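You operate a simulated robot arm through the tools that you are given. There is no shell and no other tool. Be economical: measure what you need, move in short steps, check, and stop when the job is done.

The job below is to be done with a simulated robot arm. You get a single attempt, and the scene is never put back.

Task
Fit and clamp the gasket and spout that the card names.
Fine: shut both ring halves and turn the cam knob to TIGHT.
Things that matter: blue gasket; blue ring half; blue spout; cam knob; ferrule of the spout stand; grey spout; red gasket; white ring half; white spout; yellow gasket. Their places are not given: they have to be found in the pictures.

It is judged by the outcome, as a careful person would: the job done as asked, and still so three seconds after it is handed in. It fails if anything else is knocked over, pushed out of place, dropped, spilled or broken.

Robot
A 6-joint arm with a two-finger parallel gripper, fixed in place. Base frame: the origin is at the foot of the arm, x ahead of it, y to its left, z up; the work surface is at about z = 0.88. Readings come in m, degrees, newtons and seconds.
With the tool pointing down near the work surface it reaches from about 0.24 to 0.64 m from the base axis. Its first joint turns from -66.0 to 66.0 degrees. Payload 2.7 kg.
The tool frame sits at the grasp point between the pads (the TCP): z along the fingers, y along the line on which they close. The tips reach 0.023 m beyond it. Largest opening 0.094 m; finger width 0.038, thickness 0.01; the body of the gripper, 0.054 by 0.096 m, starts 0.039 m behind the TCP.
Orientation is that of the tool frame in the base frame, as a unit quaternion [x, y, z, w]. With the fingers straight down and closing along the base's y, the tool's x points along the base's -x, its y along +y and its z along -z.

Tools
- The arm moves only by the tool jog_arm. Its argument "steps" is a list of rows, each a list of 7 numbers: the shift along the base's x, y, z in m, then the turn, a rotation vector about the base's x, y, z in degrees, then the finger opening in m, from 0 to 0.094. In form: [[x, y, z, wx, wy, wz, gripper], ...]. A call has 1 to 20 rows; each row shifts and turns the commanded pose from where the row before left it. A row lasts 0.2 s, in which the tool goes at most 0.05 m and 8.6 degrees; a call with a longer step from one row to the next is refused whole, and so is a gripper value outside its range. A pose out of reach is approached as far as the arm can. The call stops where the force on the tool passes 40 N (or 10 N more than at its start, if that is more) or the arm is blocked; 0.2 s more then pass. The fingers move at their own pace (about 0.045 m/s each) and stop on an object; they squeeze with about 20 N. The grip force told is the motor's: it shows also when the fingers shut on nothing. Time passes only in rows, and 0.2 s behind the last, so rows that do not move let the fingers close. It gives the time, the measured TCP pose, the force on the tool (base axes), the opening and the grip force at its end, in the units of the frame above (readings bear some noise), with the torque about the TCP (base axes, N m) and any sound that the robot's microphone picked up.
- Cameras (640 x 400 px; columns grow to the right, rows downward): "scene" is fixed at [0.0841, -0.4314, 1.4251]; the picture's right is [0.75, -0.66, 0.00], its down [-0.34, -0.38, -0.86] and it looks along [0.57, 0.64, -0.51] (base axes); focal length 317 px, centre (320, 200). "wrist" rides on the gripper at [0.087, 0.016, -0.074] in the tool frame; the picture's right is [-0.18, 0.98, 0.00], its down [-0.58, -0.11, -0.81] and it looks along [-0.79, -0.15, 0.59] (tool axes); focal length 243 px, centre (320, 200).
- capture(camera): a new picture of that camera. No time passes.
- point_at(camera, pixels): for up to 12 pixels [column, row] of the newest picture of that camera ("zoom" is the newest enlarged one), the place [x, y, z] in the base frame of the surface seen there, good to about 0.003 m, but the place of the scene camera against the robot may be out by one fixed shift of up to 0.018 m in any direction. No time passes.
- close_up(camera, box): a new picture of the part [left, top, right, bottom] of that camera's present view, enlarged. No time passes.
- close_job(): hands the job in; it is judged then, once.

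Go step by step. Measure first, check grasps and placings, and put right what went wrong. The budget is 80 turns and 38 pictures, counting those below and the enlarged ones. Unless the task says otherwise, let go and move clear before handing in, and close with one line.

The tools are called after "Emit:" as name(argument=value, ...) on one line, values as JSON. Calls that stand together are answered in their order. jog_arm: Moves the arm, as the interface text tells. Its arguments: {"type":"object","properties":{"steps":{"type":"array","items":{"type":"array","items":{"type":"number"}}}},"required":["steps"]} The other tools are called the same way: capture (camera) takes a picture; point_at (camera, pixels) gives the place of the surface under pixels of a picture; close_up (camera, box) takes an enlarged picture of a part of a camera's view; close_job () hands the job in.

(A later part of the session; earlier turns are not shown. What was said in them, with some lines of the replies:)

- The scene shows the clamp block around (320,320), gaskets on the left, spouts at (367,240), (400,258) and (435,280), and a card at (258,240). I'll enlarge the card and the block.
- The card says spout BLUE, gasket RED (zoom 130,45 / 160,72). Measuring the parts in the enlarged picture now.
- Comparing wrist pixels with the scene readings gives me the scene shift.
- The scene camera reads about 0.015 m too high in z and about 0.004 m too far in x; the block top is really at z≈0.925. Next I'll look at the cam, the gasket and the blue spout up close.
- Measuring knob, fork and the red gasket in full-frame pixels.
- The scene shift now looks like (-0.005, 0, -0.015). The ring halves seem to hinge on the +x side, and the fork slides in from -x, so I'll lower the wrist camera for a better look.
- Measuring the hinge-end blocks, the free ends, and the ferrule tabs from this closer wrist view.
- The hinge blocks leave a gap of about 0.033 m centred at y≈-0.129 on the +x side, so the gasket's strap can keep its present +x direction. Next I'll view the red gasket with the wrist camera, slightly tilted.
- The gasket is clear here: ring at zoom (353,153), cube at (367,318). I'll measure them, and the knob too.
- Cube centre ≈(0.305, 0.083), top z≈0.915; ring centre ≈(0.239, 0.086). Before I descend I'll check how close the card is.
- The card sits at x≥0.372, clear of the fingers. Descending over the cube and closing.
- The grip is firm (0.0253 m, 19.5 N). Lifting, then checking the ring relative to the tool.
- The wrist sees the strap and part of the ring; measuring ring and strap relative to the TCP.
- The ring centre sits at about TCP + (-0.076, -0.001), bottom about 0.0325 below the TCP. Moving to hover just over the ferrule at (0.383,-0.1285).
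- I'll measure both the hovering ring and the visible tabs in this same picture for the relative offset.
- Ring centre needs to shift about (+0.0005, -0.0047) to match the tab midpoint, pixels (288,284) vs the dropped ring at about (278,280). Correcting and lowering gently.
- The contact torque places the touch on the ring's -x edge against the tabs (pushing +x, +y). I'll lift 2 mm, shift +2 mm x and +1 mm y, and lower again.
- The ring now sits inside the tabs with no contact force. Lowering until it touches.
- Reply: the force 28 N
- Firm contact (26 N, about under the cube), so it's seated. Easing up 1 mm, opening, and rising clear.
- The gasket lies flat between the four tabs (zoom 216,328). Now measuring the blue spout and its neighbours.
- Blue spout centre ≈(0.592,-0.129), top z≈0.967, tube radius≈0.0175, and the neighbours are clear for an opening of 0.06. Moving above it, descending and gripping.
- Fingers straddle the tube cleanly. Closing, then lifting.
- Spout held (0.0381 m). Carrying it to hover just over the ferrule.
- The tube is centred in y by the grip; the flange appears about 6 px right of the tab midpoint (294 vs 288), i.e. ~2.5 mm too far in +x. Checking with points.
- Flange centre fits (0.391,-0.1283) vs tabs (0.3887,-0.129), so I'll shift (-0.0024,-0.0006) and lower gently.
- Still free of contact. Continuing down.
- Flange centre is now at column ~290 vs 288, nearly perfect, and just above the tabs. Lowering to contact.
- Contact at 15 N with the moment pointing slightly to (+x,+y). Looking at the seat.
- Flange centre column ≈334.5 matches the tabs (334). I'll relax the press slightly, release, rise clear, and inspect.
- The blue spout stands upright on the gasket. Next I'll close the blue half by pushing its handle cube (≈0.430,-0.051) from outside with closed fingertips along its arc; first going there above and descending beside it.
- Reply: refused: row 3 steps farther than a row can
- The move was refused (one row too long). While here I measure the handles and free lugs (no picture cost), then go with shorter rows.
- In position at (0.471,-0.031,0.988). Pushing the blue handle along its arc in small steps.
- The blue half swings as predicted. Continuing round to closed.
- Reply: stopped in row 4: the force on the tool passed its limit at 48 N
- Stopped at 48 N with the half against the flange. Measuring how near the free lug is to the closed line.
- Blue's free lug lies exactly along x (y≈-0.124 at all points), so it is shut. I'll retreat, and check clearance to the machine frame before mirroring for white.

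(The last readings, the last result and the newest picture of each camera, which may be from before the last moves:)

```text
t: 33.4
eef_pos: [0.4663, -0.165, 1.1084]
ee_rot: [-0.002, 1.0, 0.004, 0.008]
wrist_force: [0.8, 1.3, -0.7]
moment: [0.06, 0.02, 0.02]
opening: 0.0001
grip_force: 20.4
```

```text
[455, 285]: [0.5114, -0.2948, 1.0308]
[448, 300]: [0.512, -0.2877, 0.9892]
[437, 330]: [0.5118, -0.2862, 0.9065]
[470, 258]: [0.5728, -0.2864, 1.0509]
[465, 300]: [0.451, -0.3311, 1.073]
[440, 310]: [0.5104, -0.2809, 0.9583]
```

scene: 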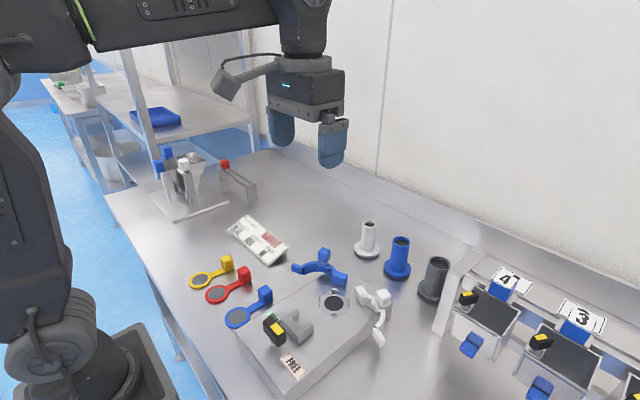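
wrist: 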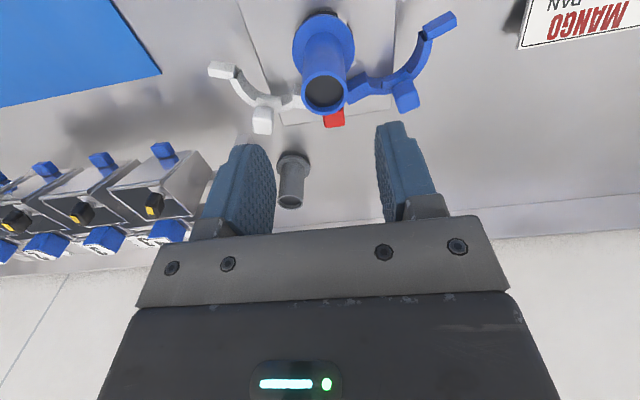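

The frame starts at x≥0.507, y≤-0.28, so I'll descend at (0.466,-0.224) clear of it and of the white handle.

Emit:
jog_arm(steps=[[0, -0.03, 0, 0, 0.9, 0, 0], [0, -0.029, 0, 0, 0, 0, 0], [0, 0, -0.04, 0, 0, 0, 0], [0, 0, -0.04, 0, 0, 0, 0], [0, 0, -0.025, 0, 0, 0, 0], [0, 0, -0.017, 0, 0, 0, 0], [0, 0, 0, 0, 0, 0, 0]])

```text
t: 35.0
eef_pos: [0.4665, -0.224, 0.9858]
ee_rot: [0.0, 1.0, 0.003, -0.001]
wrist_force: [0.5, 0.4, 0.3]
moment: [-0.02, 0.0, -0.02]
opening: 0.0002
grip_force: 20.1
```

Now the mirrored push on the white handle.

Emit:
jog_arm(steps=[[-0.0078, 0.0018, 0, 0, 0, 0, 0], [-0.008, 0.001, 0, 0, 0, 0, 0], [-0.008, 0.001, 0, 0, 0, 0, 0], [-0.008, 0.002, 0, 0, 0, 0, 0], [-0.009, 0.004, 0, 0, 0, 0, 0], [-0.007, 0.005, 0, 0, 0, 0, 0], [-0.007, 0.005, 0, 0, 0, 0, 0], [-0.004, 0.006, 0, 0, 0, 0, 0], [-0.005, 0.006, 0, 0, 0, 0, 0], [-0.004, 0.005, 0, 0, 0, 0, 0], [-0.002, 0.003, 0, 0, 0, 0, 0], [0, 0, 0, 0, 0, 0, 0]])

Emit:
close_up(camera="scene", box=[250, 240, 410, 340])

```text
t: 37.5
eef_pos: [0.4, -0.1897, 0.9859]
ee_rot: [-0.003, 1.0, -0.004, 0.007]
wrist_force: [3.6, -9.4, -4.1]
moment: [-0.05, -0.05, 0.09]
opening: 0.0001
grip_force: 19.7
stopped in row 12: the force on the tool passed its limit at 42 N (the readings are from after the stop); the commanded pose is now the measured one
```

```text
4.00 times, centred on (330, 290) of scene
```

zoom: 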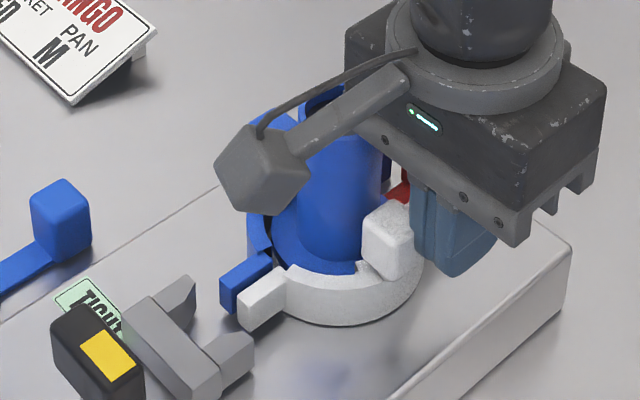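

Both halves now encircle the spout, lugs side by side at zoom (245,290). Checking the lugs' alignment.

Emit:
point_at(camera="zoom", pixels=[[242, 300], [260, 287], [280, 272], [224, 280], [244, 268], [264, 255], [182, 285], [245, 340], [165, 315], [105, 350], [75, 315], [95, 380]])

```text
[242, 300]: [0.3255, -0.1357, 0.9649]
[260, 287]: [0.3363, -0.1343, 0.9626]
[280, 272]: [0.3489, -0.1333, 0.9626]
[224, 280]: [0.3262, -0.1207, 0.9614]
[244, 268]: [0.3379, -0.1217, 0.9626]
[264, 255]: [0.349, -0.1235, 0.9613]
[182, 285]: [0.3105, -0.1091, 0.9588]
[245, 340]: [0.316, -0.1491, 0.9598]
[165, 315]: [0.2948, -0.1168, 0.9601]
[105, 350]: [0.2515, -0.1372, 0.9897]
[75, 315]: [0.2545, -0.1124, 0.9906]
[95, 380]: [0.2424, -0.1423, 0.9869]
```

The lugs are splayed by a few degrees (white -0.1357→-0.1333, blue -0.1207→-0.1235). I'll back off and squeeze the two lugs together with the gripper at x≈0.332, so the fork can slide over them.

Emit:
jog_arm(steps=[[0.004, -0.01, 0, 0, 0, 0, 0], [0, -0.012, 0, 0, 0, 0, 0], [0, 0, 0.04, 0, 0.8, 0, 0], [0, 0, 0.04, 0, 0, 0, 0.02], [0, 0, 0.035, 0, 0, 0, 0.04], [-0.024, 0.0275, 0, 0, 0, 0, 0.06], [-0.024, 0.0275, 0, 0, 0, 0, 0.07], [-0.024, 0.0275, 0, 0, 0, 0, 0.07], [0, 0, 0, 0, 0, 0, 0.07]])

```text
t: 39.5
eef_pos: [0.3334, -0.1286, 1.0994]
ee_rot: [-0.001, 1.0, -0.002, -0.001]
wrist_force: [-0.5, 0.0, -0.3]
moment: [-0.02, 0.04, 0.01]
opening: 0.0701
grip_force: 0.1
```

Emit:
jog_arm(steps=[[-0.001, 0, -0.04, 0, 0, 0, 0.07], [0, 0, -0.04, 0, 0, 0, 0.07], [0, 0, -0.03, 0, 0, 0, 0.07], [0, 0, -0.018, 0, 0, 0, 0.07], [0, 0, -0.008, 0, 0, 0, 0.07], [0, 0, 0, 0, 0, 0, 0.04], [0, 0, 0, 0, 0, 0, 0.02], [0, 0, 0, 0, 0, 0, 0.0], [0, 0, 0, 0, 0, 0, 0.0], [0, 0, 0, 0, 0, 0, 0.0]])

```text
t: 40.7
eef_pos: [0.3353, -0.1299, 0.9711]
ee_rot: [-0.002, 1.0, -0.006, 0.009]
wrist_force: [-10.6, -11.7, 15.4]
moment: [-0.43, -0.75, -0.19]
opening: 0.0579
grip_force: 8.4
stopped in row 6: the force on the tool passed its limit at 49 N (the readings are from after the stop); the commanded pose is now the measured one
```

Something touched at z 0.971 (force up and to -x). Looking before moving further.

Emit:
close_up(camera="scene", box=[250, 230, 410, 330])

```text
4.00 times, centred on (330, 280) of scene
```

zoom: 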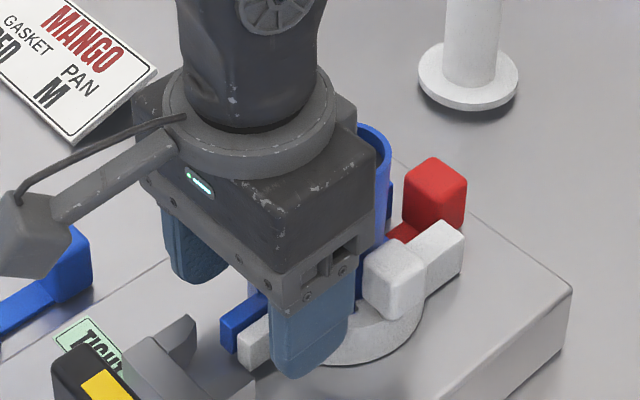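

The gripper body grazed the spout's top rim (body edge x≈0.362 against the tube edge ≈0.363). I'll lift out, tilt the tool so the body leans away from the spout, and come down on the lugs again.

Emit:
jog_arm(steps=[[0, 0, 0.02, 0, 0, 0, 0.07], [0, 0, 0.04, 0, 0, 0, 0.07], [-0.001, 0, 0, 0, -5, 0, 0.07], [-0.001, 0.0005, 0, 0, -5, 0, 0.07], [-0.001, 0.0005, 0, 0, -5, 0, 0.07], [0, 0, 0, 0, 0, 0, 0.07]])

Emit:
close_up(camera="scene", box=[240, 230, 400, 330])

```text
t: 42.1
eef_pos: [0.3309, -0.1258, 1.0294]
ee_rot: [-0.002, 0.991, -0.005, 0.136]
wrist_force: [0.0, -0.2, -0.1]
moment: [-0.01, 0.01, -0.02]
opening: 0.07
grip_force: 0.1
```

```text
4.00 times, centred on (320, 280) of scene
```

zoom: 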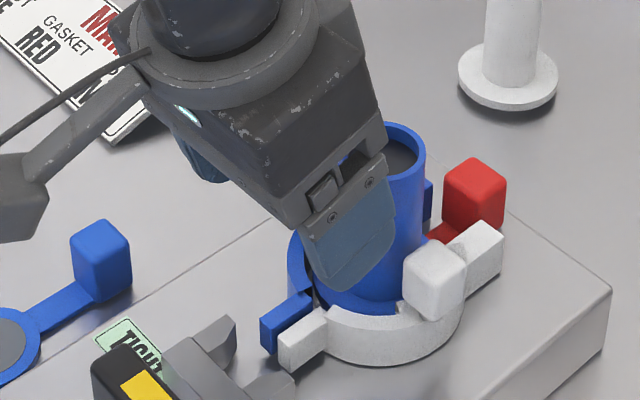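

Spout and halves are undisturbed. Descending tilted and squeezing the lugs.

Emit:
jog_arm(steps=[[0, -0.002, -0.025, 0, 0, 0, 0.07], [0, -0.001, -0.02, 0, 0, 0, 0.07], [0, 0, -0.012, 0, 0, 0, 0.07], [0, 0, -0.006, 0, 0, 0, 0.07], [0, 0, 0, 0, 0, 0, 0.06], [0, 0, 0, 0, 0, 0, 0.03], [0, 0, 0, 0, 0, 0, 0.01], [0, 0, 0, 0, 0, 0, 0.0], [0, 0, 0, 0, 0, 0, 0.0]])

```text
t: 43.8
eef_pos: [0.3342, -0.1282, 0.9701]
ee_rot: [-0.004, 0.99, -0.005, 0.141]
wrist_force: [-8.5, 3.5, 21.8]
moment: [0.27, -0.01, 0.19]
opening: 0.0225
grip_force: 12.0
stopped in row 8: the force on the tool passed its limit at 48 N (the readings are from after the stop); the commanded pose is now the measured one
```

Fingers closed to 0.0225 m around the lugs, so they're squeezed together. Opening, lifting, un-tilting, and moving over toward the knob at (0.249,-0.128).

Emit:
jog_arm(steps=[[0, 0, 0, 0, 0, 0, 0.05], [0, 0, 0, 0, 0, 0, 0.07], [0, 0, 0.02, 0, 0, 0, 0.07], [0, 0, 0.04, 0, 0, 0, 0.07], [0, 0, 0.04, 0, 5.5, 0, 0.07], [-0.02, 0, 0, 0, 5.5, 0, 0.07], [-0.03, 0, 0, 0, 5.2, 0, 0.07], [0, 0, 0, 0, 0, 0, 0.07]])

Emit:
close_up(camera="scene", box=[235, 260, 375, 348])

```text
t: 45.6
eef_pos: [0.2841, -0.1285, 1.0684]
ee_rot: [-0.003, 1.0, -0.004, -0.002]
wrist_force: [-0.3, 0.0, -0.1]
moment: [-0.01, -0.01, 0.04]
opening: 0.0701
grip_force: 0.2
```

```text
4.55 times, centred on (305, 304) of scene
```

zoom: 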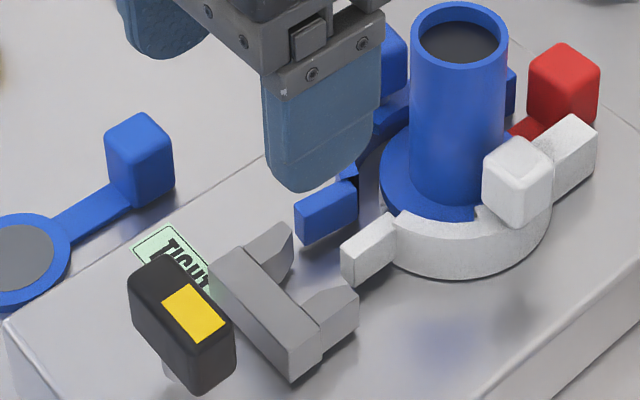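

The blue half seems to have reopened a little. Measuring both lugs.

Emit:
point_at(camera="zoom", pixels=[[300, 215], [325, 200], [350, 186], [346, 250], [367, 235], [390, 220], [440, 235], [398, 180], [385, 110], [517, 165], [320, 300], [272, 245]])

```text
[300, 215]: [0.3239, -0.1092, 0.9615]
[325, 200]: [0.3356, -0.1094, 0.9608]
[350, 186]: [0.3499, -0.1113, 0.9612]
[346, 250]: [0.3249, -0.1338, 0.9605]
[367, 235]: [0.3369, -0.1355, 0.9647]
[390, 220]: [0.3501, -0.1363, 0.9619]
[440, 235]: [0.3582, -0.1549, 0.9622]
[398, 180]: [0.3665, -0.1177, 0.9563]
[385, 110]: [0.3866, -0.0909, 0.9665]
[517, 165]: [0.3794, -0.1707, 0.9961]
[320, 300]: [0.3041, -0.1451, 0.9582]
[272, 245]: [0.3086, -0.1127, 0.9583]
```

Blue is ~6° open again while white is fully in. I'll push blue's handle home again from the +y side.

Emit:
jog_arm(steps=[[0, 0, 0.03, 0, 0, 0, 0.04], [0.025, 0.027, 0, 0, 0, 0, 0.0], [0.03, 0.027, 0, 0, 0, 0, 0.0], [0.03, 0.0245, 0, 0, 0, 0, 0.0], [0.025, 0, 0, 0, 0, 0, 0.0], [0, 0, -0.04, 0, 0, 0, 0.0], [0, 0, -0.04, 0, 0, 0, 0.0], [0, 0, -0.032, 0, 0, 0, 0.0], [0, -0.006, 0, 0, 0, 0, 0], [-0.001, -0.005, 0, 0, 0, 0, 0], [-0.001, -0.004, 0, 0, 0, 0, 0], [-0.001, -0.003, 0, 0, 0, 0, 0], [-0.001, -0.003, 0, 0, 0, 0, 0], [0, -0.002, 0, 0, 0, 0, 0], [0, 0, 0, 0, 0, 0, 0]])

```text
t: 48.8
eef_pos: [0.389, -0.0706, 0.9863]
ee_rot: [-0.003, 1.0, -0.002, -0.001]
wrist_force: [0.1, 35.2, 1.2]
moment: [0.5, 0.08, -0.28]
opening: 0.0001
grip_force: 19.4
```

Blue is pressed home (35 N at y -0.0706). Now I'll back away, rise, and go above the knob with the tool yawed -90°, so its fingers straddle the bar across x.

Emit:
jog_arm(steps=[[0, 0.005, 0, 0, 0, 0, 0], [0, 0.01, 0, 0, 0, 0, 0], [0, 0, 0.04, 0, 0, 0, 0], [0, 0, 0.04, 0, 0, 0, 0.02], [0, 0, 0.04, 0, 0, 0, 0.04], [-0.01284, -0.00648, 0, 0, 0, -8.182, 0.05], [-0.01284, -0.00648, 0, 0, 0, -8.182, 0.05], [-0.01284, -0.00648, 0, 0, 0, -8.182, 0.05], [-0.01284, -0.00648, 0, 0, 0, -8.182, 0.05], [-0.01284, -0.00648, 0, 0, 0, -8.182, 0.05], [-0.01284, -0.00648, 0, 0, 0, -8.182, 0.05], [-0.01284, -0.00648, 0, 0, 0, -8.182, 0.05], [-0.01284, -0.00648, 0, 0, 0, -8.182, 0.05], [-0.01284, -0.00648, 0, 0, 0, -8.182, 0.05], [-0.01284, -0.00648, 0, 0, 0, -8.182, 0.05], [-0.01284, -0.00648, 0, 0, 0, -8.182, 0.05], [0, 0, 0, 0, 0, 0, 0.05]])

Emit:
close_up(camera="scene", box=[235, 260, 375, 348])

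```text
t: 52.4
eef_pos: [0.2479, -0.13, 1.1063]
ee_rot: [0.705, 0.709, -0.002, -0.004]
wrist_force: [1.0, -0.1, 0.3]
moment: [0.04, -0.02, 0.0]
opening: 0.05
grip_force: 0.0
```

```text
4.55 times, centred on (305, 304) of scene
```

zoom: 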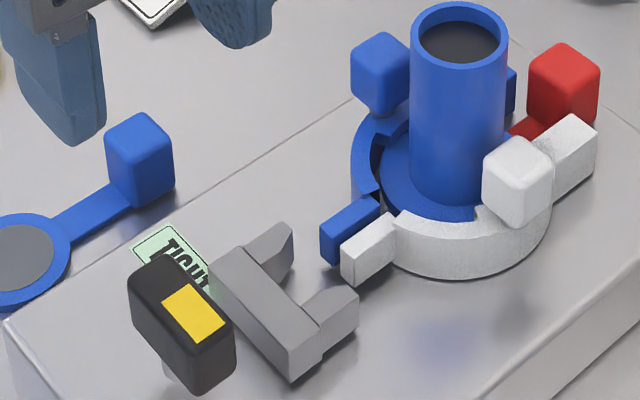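

Lugs are now side by side between the prongs' line. Measuring the knob and labels once more in this picture.

Emit:
point_at(camera="zoom", pixels=[[137, 275], [160, 261], [205, 335], [227, 320], [195, 312], [170, 370], [175, 255], [290, 240], [330, 295], [340, 225], [365, 242], [285, 335]])

```text
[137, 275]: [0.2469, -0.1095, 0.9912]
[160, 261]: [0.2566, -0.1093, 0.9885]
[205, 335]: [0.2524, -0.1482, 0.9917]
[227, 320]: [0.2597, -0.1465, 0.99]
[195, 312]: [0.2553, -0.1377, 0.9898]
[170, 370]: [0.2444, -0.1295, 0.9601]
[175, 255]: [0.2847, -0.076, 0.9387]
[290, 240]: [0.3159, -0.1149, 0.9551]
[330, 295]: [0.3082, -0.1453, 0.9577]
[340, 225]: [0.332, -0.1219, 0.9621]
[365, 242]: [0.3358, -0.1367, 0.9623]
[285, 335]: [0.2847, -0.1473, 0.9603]
```

Knob centre ≈(0.249,-0.1285), right under the tool. Descending and gripping the bar.

Emit:
jog_arm(steps=[[0, 0, -0.04, 0, 0, 0, 0.05], [0, 0, -0.04, 0, 0, 0, 0.05], [0, 0, -0.03, 0, 0, 0, 0.05], [0, 0, -0.019, 0, 0, 0, 0.05], [0, 0, 0, 0, 0, 0, 0.03], [0, 0, 0, 0, 0, 0, 0.01], [0, 0, 0, 0, 0, 0, 0.005], [0, 0, 0, 0, 0, 0, 0.005], [0, 0, 0, 0, 0, 0, 0.005]])

```text
t: 54.4
eef_pos: [0.2482, -0.1289, 0.9769]
ee_rot: [0.704, 0.71, -0.002, -0.003]
wrist_force: [9.5, 1.5, -10.9]
moment: [-0.44, -1.02, 0.03]
opening: 0.0195
grip_force: 45.2
```

Bar gripped (0.0195 m) with a small side load toward +x, so I'll shift 1.5 mm to relieve it and try a first turn counter-clockwise (pointer via +x toward TIGHT).

Emit:
jog_arm(steps=[[0.0015, 0, 0, 0, 0, 0, 0.005], [0, 0, 0, 0, 0, 4, 0.005], [0, 0, 0, 0, 0, 6, 0.005], [0, 0, 0, 0, 0, 6, 0.005], [0, 0, 0, 0, 0, 0, 0.005]])

```text
t: 55.6
eef_pos: [0.2486, -0.1288, 0.9769]
ee_rot: [0.599, 0.801, -0.002, -0.004]
wrist_force: [-7.7, 15.1, 2.3]
moment: [0.21, -0.79, 0.02]
opening: 0.0202
grip_force: 45.2
```

It turns freely (Mz≈0.02). Continuing counter-clockwise with a tiny centring correction.

Emit:
jog_arm(steps=[[-0.0005, 0.001, 0, 0, 0, 7, 0.005], [0, 0, 0, 0, 0, 8, 0.005], [0, 0, 0, 0, 0, 8, 0.005], [0, 0, 0, 0, 0, 8, 0.005], [0, 0, 0, 0, 0, 0, 0.005]])

```text
t: 56.8
eef_pos: [0.2479, -0.129, 0.9775]
ee_rot: [0.363, 0.932, -0.004, -0.005]
wrist_force: [-10.7, -6.8, -25.6]
moment: [-0.01, -1.13, -0.01]
opening: 0.0198
grip_force: 45.3
```

Turned 47° with no resisting torque. A slight downward pull suggests lowering 1 mm; continuing.

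Emit:
jog_arm(steps=[[-0.0005, -0.0003, -0.001, 0, 0, 0, 0.005], [0, 0, 0, 0, 0, 8, 0.005], [0, 0, 0, 0, 0, 8, 0.005], [0, 0, 0, 0, 0, 8, 0.005], [0, 0, 0, 0, 0, 8, 0.005], [0, 0, 0, 0, 0, 0, 0.005]])

```text
t: 58.2
eef_pos: [0.2481, -0.129, 0.9784]
ee_rot: [0.092, 0.996, -0.005, -0.003]
wrist_force: [-27.5, -18.2, 6.9]
moment: [0.42, -0.52, 0.0]
opening: 0.02
grip_force: 45.1
```

Now at about -10° yaw; correcting for the side load and continuing.

Emit:
jog_arm(steps=[[-0.0012, -0.0008, 0, 0, 0, 0, 0.005], [0, 0, 0, 0, 0, 8, 0.005], [0, 0, 0, 0, 0, 8, 0.005], [0, 0, 0, 0, 0, 8, 0.005], [0, 0, 0, 0, 0, 0, 0.005]])

```text
t: 59.4
eef_pos: [0.2491, -0.1298, 0.9777]
ee_rot: [-0.114, 0.993, -0.004, 0.002]
wrist_force: [5.7, 4.1, -1.1]
moment: [0.76, -1.29, -2.32]
opening: 0.0283
grip_force: 44.2
```

Resisting torque (-2.3 N m) and the fingers wedged open to 0.028 after ~100°. That's either the stop or the clamp load, so I'll look.

Emit:
close_up(camera="scene", box=[235, 250, 375, 338])

```text
4.55 times, centred on (305, 294) of scene
```

zoom: 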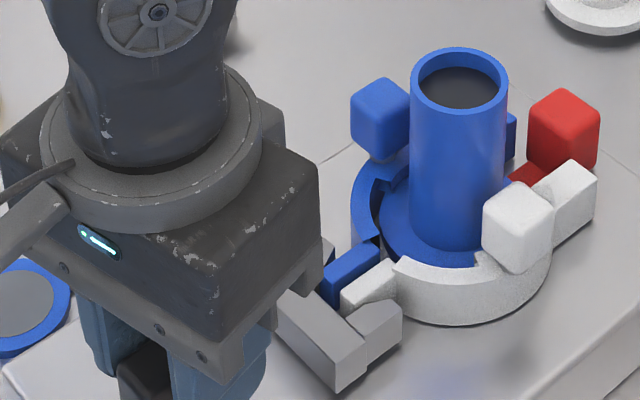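

The fork has advanced over the lugs. The wedge geometry puts the bar at ~0°, i.e. exactly 90° turned. Measuring the fork travel.

Emit:
point_at(camera="zoom", pixels=[[283, 305], [335, 355], [340, 375], [385, 310], [330, 275], [365, 285], [350, 262], [300, 300], [355, 320], [375, 325], [335, 265], [345, 300]])

```text
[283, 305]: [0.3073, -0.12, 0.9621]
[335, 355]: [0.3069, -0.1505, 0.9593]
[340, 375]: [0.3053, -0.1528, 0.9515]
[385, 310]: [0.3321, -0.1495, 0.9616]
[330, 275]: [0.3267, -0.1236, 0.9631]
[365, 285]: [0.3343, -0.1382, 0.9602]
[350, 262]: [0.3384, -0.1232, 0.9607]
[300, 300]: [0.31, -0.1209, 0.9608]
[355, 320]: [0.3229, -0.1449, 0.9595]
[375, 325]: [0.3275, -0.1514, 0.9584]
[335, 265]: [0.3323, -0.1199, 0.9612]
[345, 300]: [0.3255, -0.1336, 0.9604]
```

The fork moved ~0.02 m, and its crossbar is nearly at the lug ends. I'll open, rise straight up, and look at the pointer.

Emit:
jog_arm(steps=[[0, 0, 0, 0, 0, 0, 0.04], [0, 0, 0, 0, 0, 0, 0.05], [0, 0, 0, 0, 0, 0, 0.05], [0, 0, 0.03, 0, 0, 0, 0.05], [0, 0, 0.04, 0, 0, 0, 0.05], [0, 0, 0.04, 0, 0, 0, 0.05], [0, 0.04, 0.02, 0, 0, 0, 0.05], [0, 0.04, 0.0, 0, 0, 0, 0.05], [0, 0.03, 0.0, 0, 0, 0, 0.05]])

Emit:
close_up(camera="scene", box=[235, 260, 395, 360])

```text
t: 61.4
eef_pos: [0.2484, -0.0212, 1.1089]
ee_rot: [-0.117, 0.993, -0.004, -0.001]
wrist_force: [-0.7, 0.1, 0.1]
moment: [0.01, 0.03, 0.0]
opening: 0.0498
grip_force: 0.0
```

```text
4.00 times, centred on (315, 310) of scene
```

zoom: 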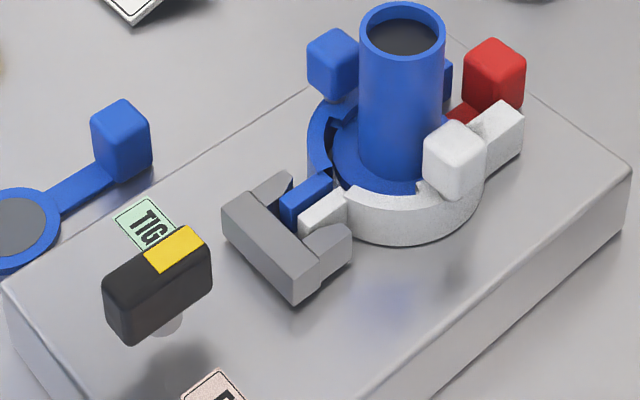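

The yellow pointer now faces +x and the fork holds both lugs. Measuring bar angle and label positions to judge whether it's fully at TIGHT.

Emit:
point_at(camera="zoom", pixels=[[108, 278], [186, 230], [123, 303], [208, 252], [145, 222], [120, 222], [150, 203], [210, 385], [277, 225], [310, 235], [285, 205], [345, 190]])

```text
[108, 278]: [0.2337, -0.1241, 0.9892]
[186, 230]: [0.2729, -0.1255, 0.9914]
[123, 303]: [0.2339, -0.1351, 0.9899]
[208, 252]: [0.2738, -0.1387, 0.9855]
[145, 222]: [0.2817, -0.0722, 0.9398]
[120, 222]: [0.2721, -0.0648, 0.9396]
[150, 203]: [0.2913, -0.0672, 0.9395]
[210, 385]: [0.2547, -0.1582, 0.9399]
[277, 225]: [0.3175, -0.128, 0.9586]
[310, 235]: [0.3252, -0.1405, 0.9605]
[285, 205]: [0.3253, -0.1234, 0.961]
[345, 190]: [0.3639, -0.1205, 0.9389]
```

The bar reads about -3°, i.e. ~87° turned. To be sure it's at its end stop, I'll re-grip it square (yaw ~0°) and nudge further counter-clockwise, watching the torque.

Emit:
jog_arm(steps=[[0.0, -0.036, 0, 0, 0, -6.7, 0.05], [0.0, -0.036, 0, 0, 0, -6.7, 0.05], [0.0, -0.037, 0, 0, 0, 0, 0.05], [0, 0, -0.04, 0, 0, 0, 0.05], [0, 0, -0.04, 0, 0, 0, 0.05], [0, 0, -0.03, 0, 0, 0, 0.05], [0, 0, -0.02, 0, 0, 0, 0.05], [0, 0, 0, 0, 0, 0, 0.03], [0, 0, 0, 0, 0, 0, 0.01], [0, 0, 0, 0, 0, 0, 0.01], [0, 0, 0, 0, 0, 0, 0.01]])

```text
t: 63.8
eef_pos: [0.2475, -0.1304, 0.9765]
ee_rot: [0.0, 1.0, -0.004, -0.002]
wrist_force: [-0.2, -4.6, -9.9]
moment: [0.86, -0.96, 0.01]
opening: 0.0195
grip_force: 44.8
```

Bar sits square at 0° with no torque. Nudging +4° then reading.

Emit:
jog_arm(steps=[[0, 0, 0, 0, 0, 2, 0.01], [0, 0, 0, 0, 0, 2, 0.01], [0, 0, 0, 0, 0, 0, 0.01]])

```text
t: 64.6
eef_pos: [0.2471, -0.1296, 0.9764]
ee_rot: [-0.033, 0.999, -0.005, -0.001]
wrist_force: [0.1, -11.3, -13.7]
moment: [0.65, -0.47, -2.07]
opening: 0.0218
grip_force: 44.9
```

Torque jumps to -2.1 N m within 4° and the bar stays at 0°, so it's a hard stop: the knob is fully at TIGHT. Squaring up, releasing and moving clear, then a final look.

Emit:
jog_arm(steps=[[0, 0, 0, 0, 0, -2, 0.01], [0, 0, 0, 0, 0, -1, 0.03], [0, 0, 0, 0, 0, 0, 0.05], [0, 0, 0, 0, 0, 0, 0.05], [0, 0, 0.03, 0, 0, 0, 0.05], [0, 0, 0.04, 0, 0, 0, 0.05], [0, 0, 0.05, 0, 0, 0, 0.05], [0, 0.04, 0.03, 0, 0, 0, 0.05], [0, 0.045, 0.02, 0, 0, 0, 0.05], [0, 0.045, 0.02, 0, 0, 0, 0.05], [0, 0, 0, 0, 0, 0, 0.05]])

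Emit:
close_up(camera="scene", box=[230, 220, 430, 345])

```text
t: 67.0
eef_pos: [0.249, 0.0008, 1.166]
ee_rot: [-0.009, 1.0, -0.006, -0.001]
wrist_force: [-0.1, -0.2, 0.6]
moment: [0.03, 0.0, 0.0]
opening: 0.0499
grip_force: 0.0
```

```text
3.20 times, centred on (330, 282) of scene
```

zoom: 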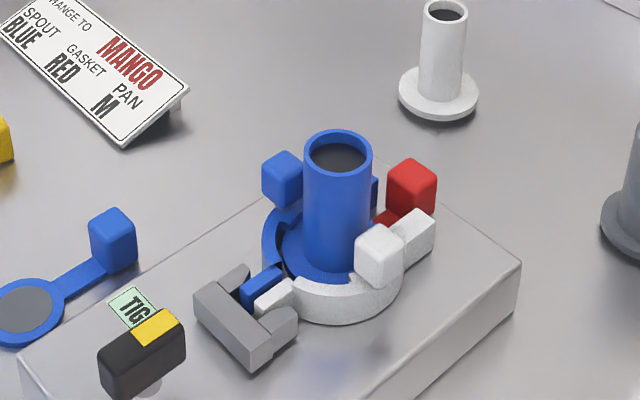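

Final picture: spout upright, both halves held by the fork, pointer at the stop. One last symmetry check of lugs and handles.

Emit:
point_at(camera="zoom", pixels=[[245, 288], [262, 276], [278, 266], [258, 302], [273, 291], [289, 281], [283, 160], [378, 235], [337, 132], [306, 155], [370, 155], [337, 172]])

```text
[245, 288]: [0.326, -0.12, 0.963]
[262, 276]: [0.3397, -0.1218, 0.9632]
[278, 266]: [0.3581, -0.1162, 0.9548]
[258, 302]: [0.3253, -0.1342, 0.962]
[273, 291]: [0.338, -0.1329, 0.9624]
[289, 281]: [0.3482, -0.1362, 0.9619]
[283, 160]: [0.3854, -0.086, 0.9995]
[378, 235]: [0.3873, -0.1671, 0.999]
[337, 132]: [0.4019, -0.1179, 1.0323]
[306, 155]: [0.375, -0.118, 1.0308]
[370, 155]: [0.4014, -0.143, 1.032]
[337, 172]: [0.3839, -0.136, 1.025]
```

Handles (-0.086 / -0.167) and lugs (-0.121 / -0.134) are symmetric about the spout, and the arm is clear. Handing in.

Emit:
close_job()

```text
The job is handed in.
```

The red gasket and blue spout named on the card are fitted, both ring halves are shut, and the cam knob is turned to its hard stop, which I take to be TIGHT. The pointer stops at a quarter turn and doesn't point straight at the TIGHT label. The gripper once grazed the spout rim, but nothing was knocked over.
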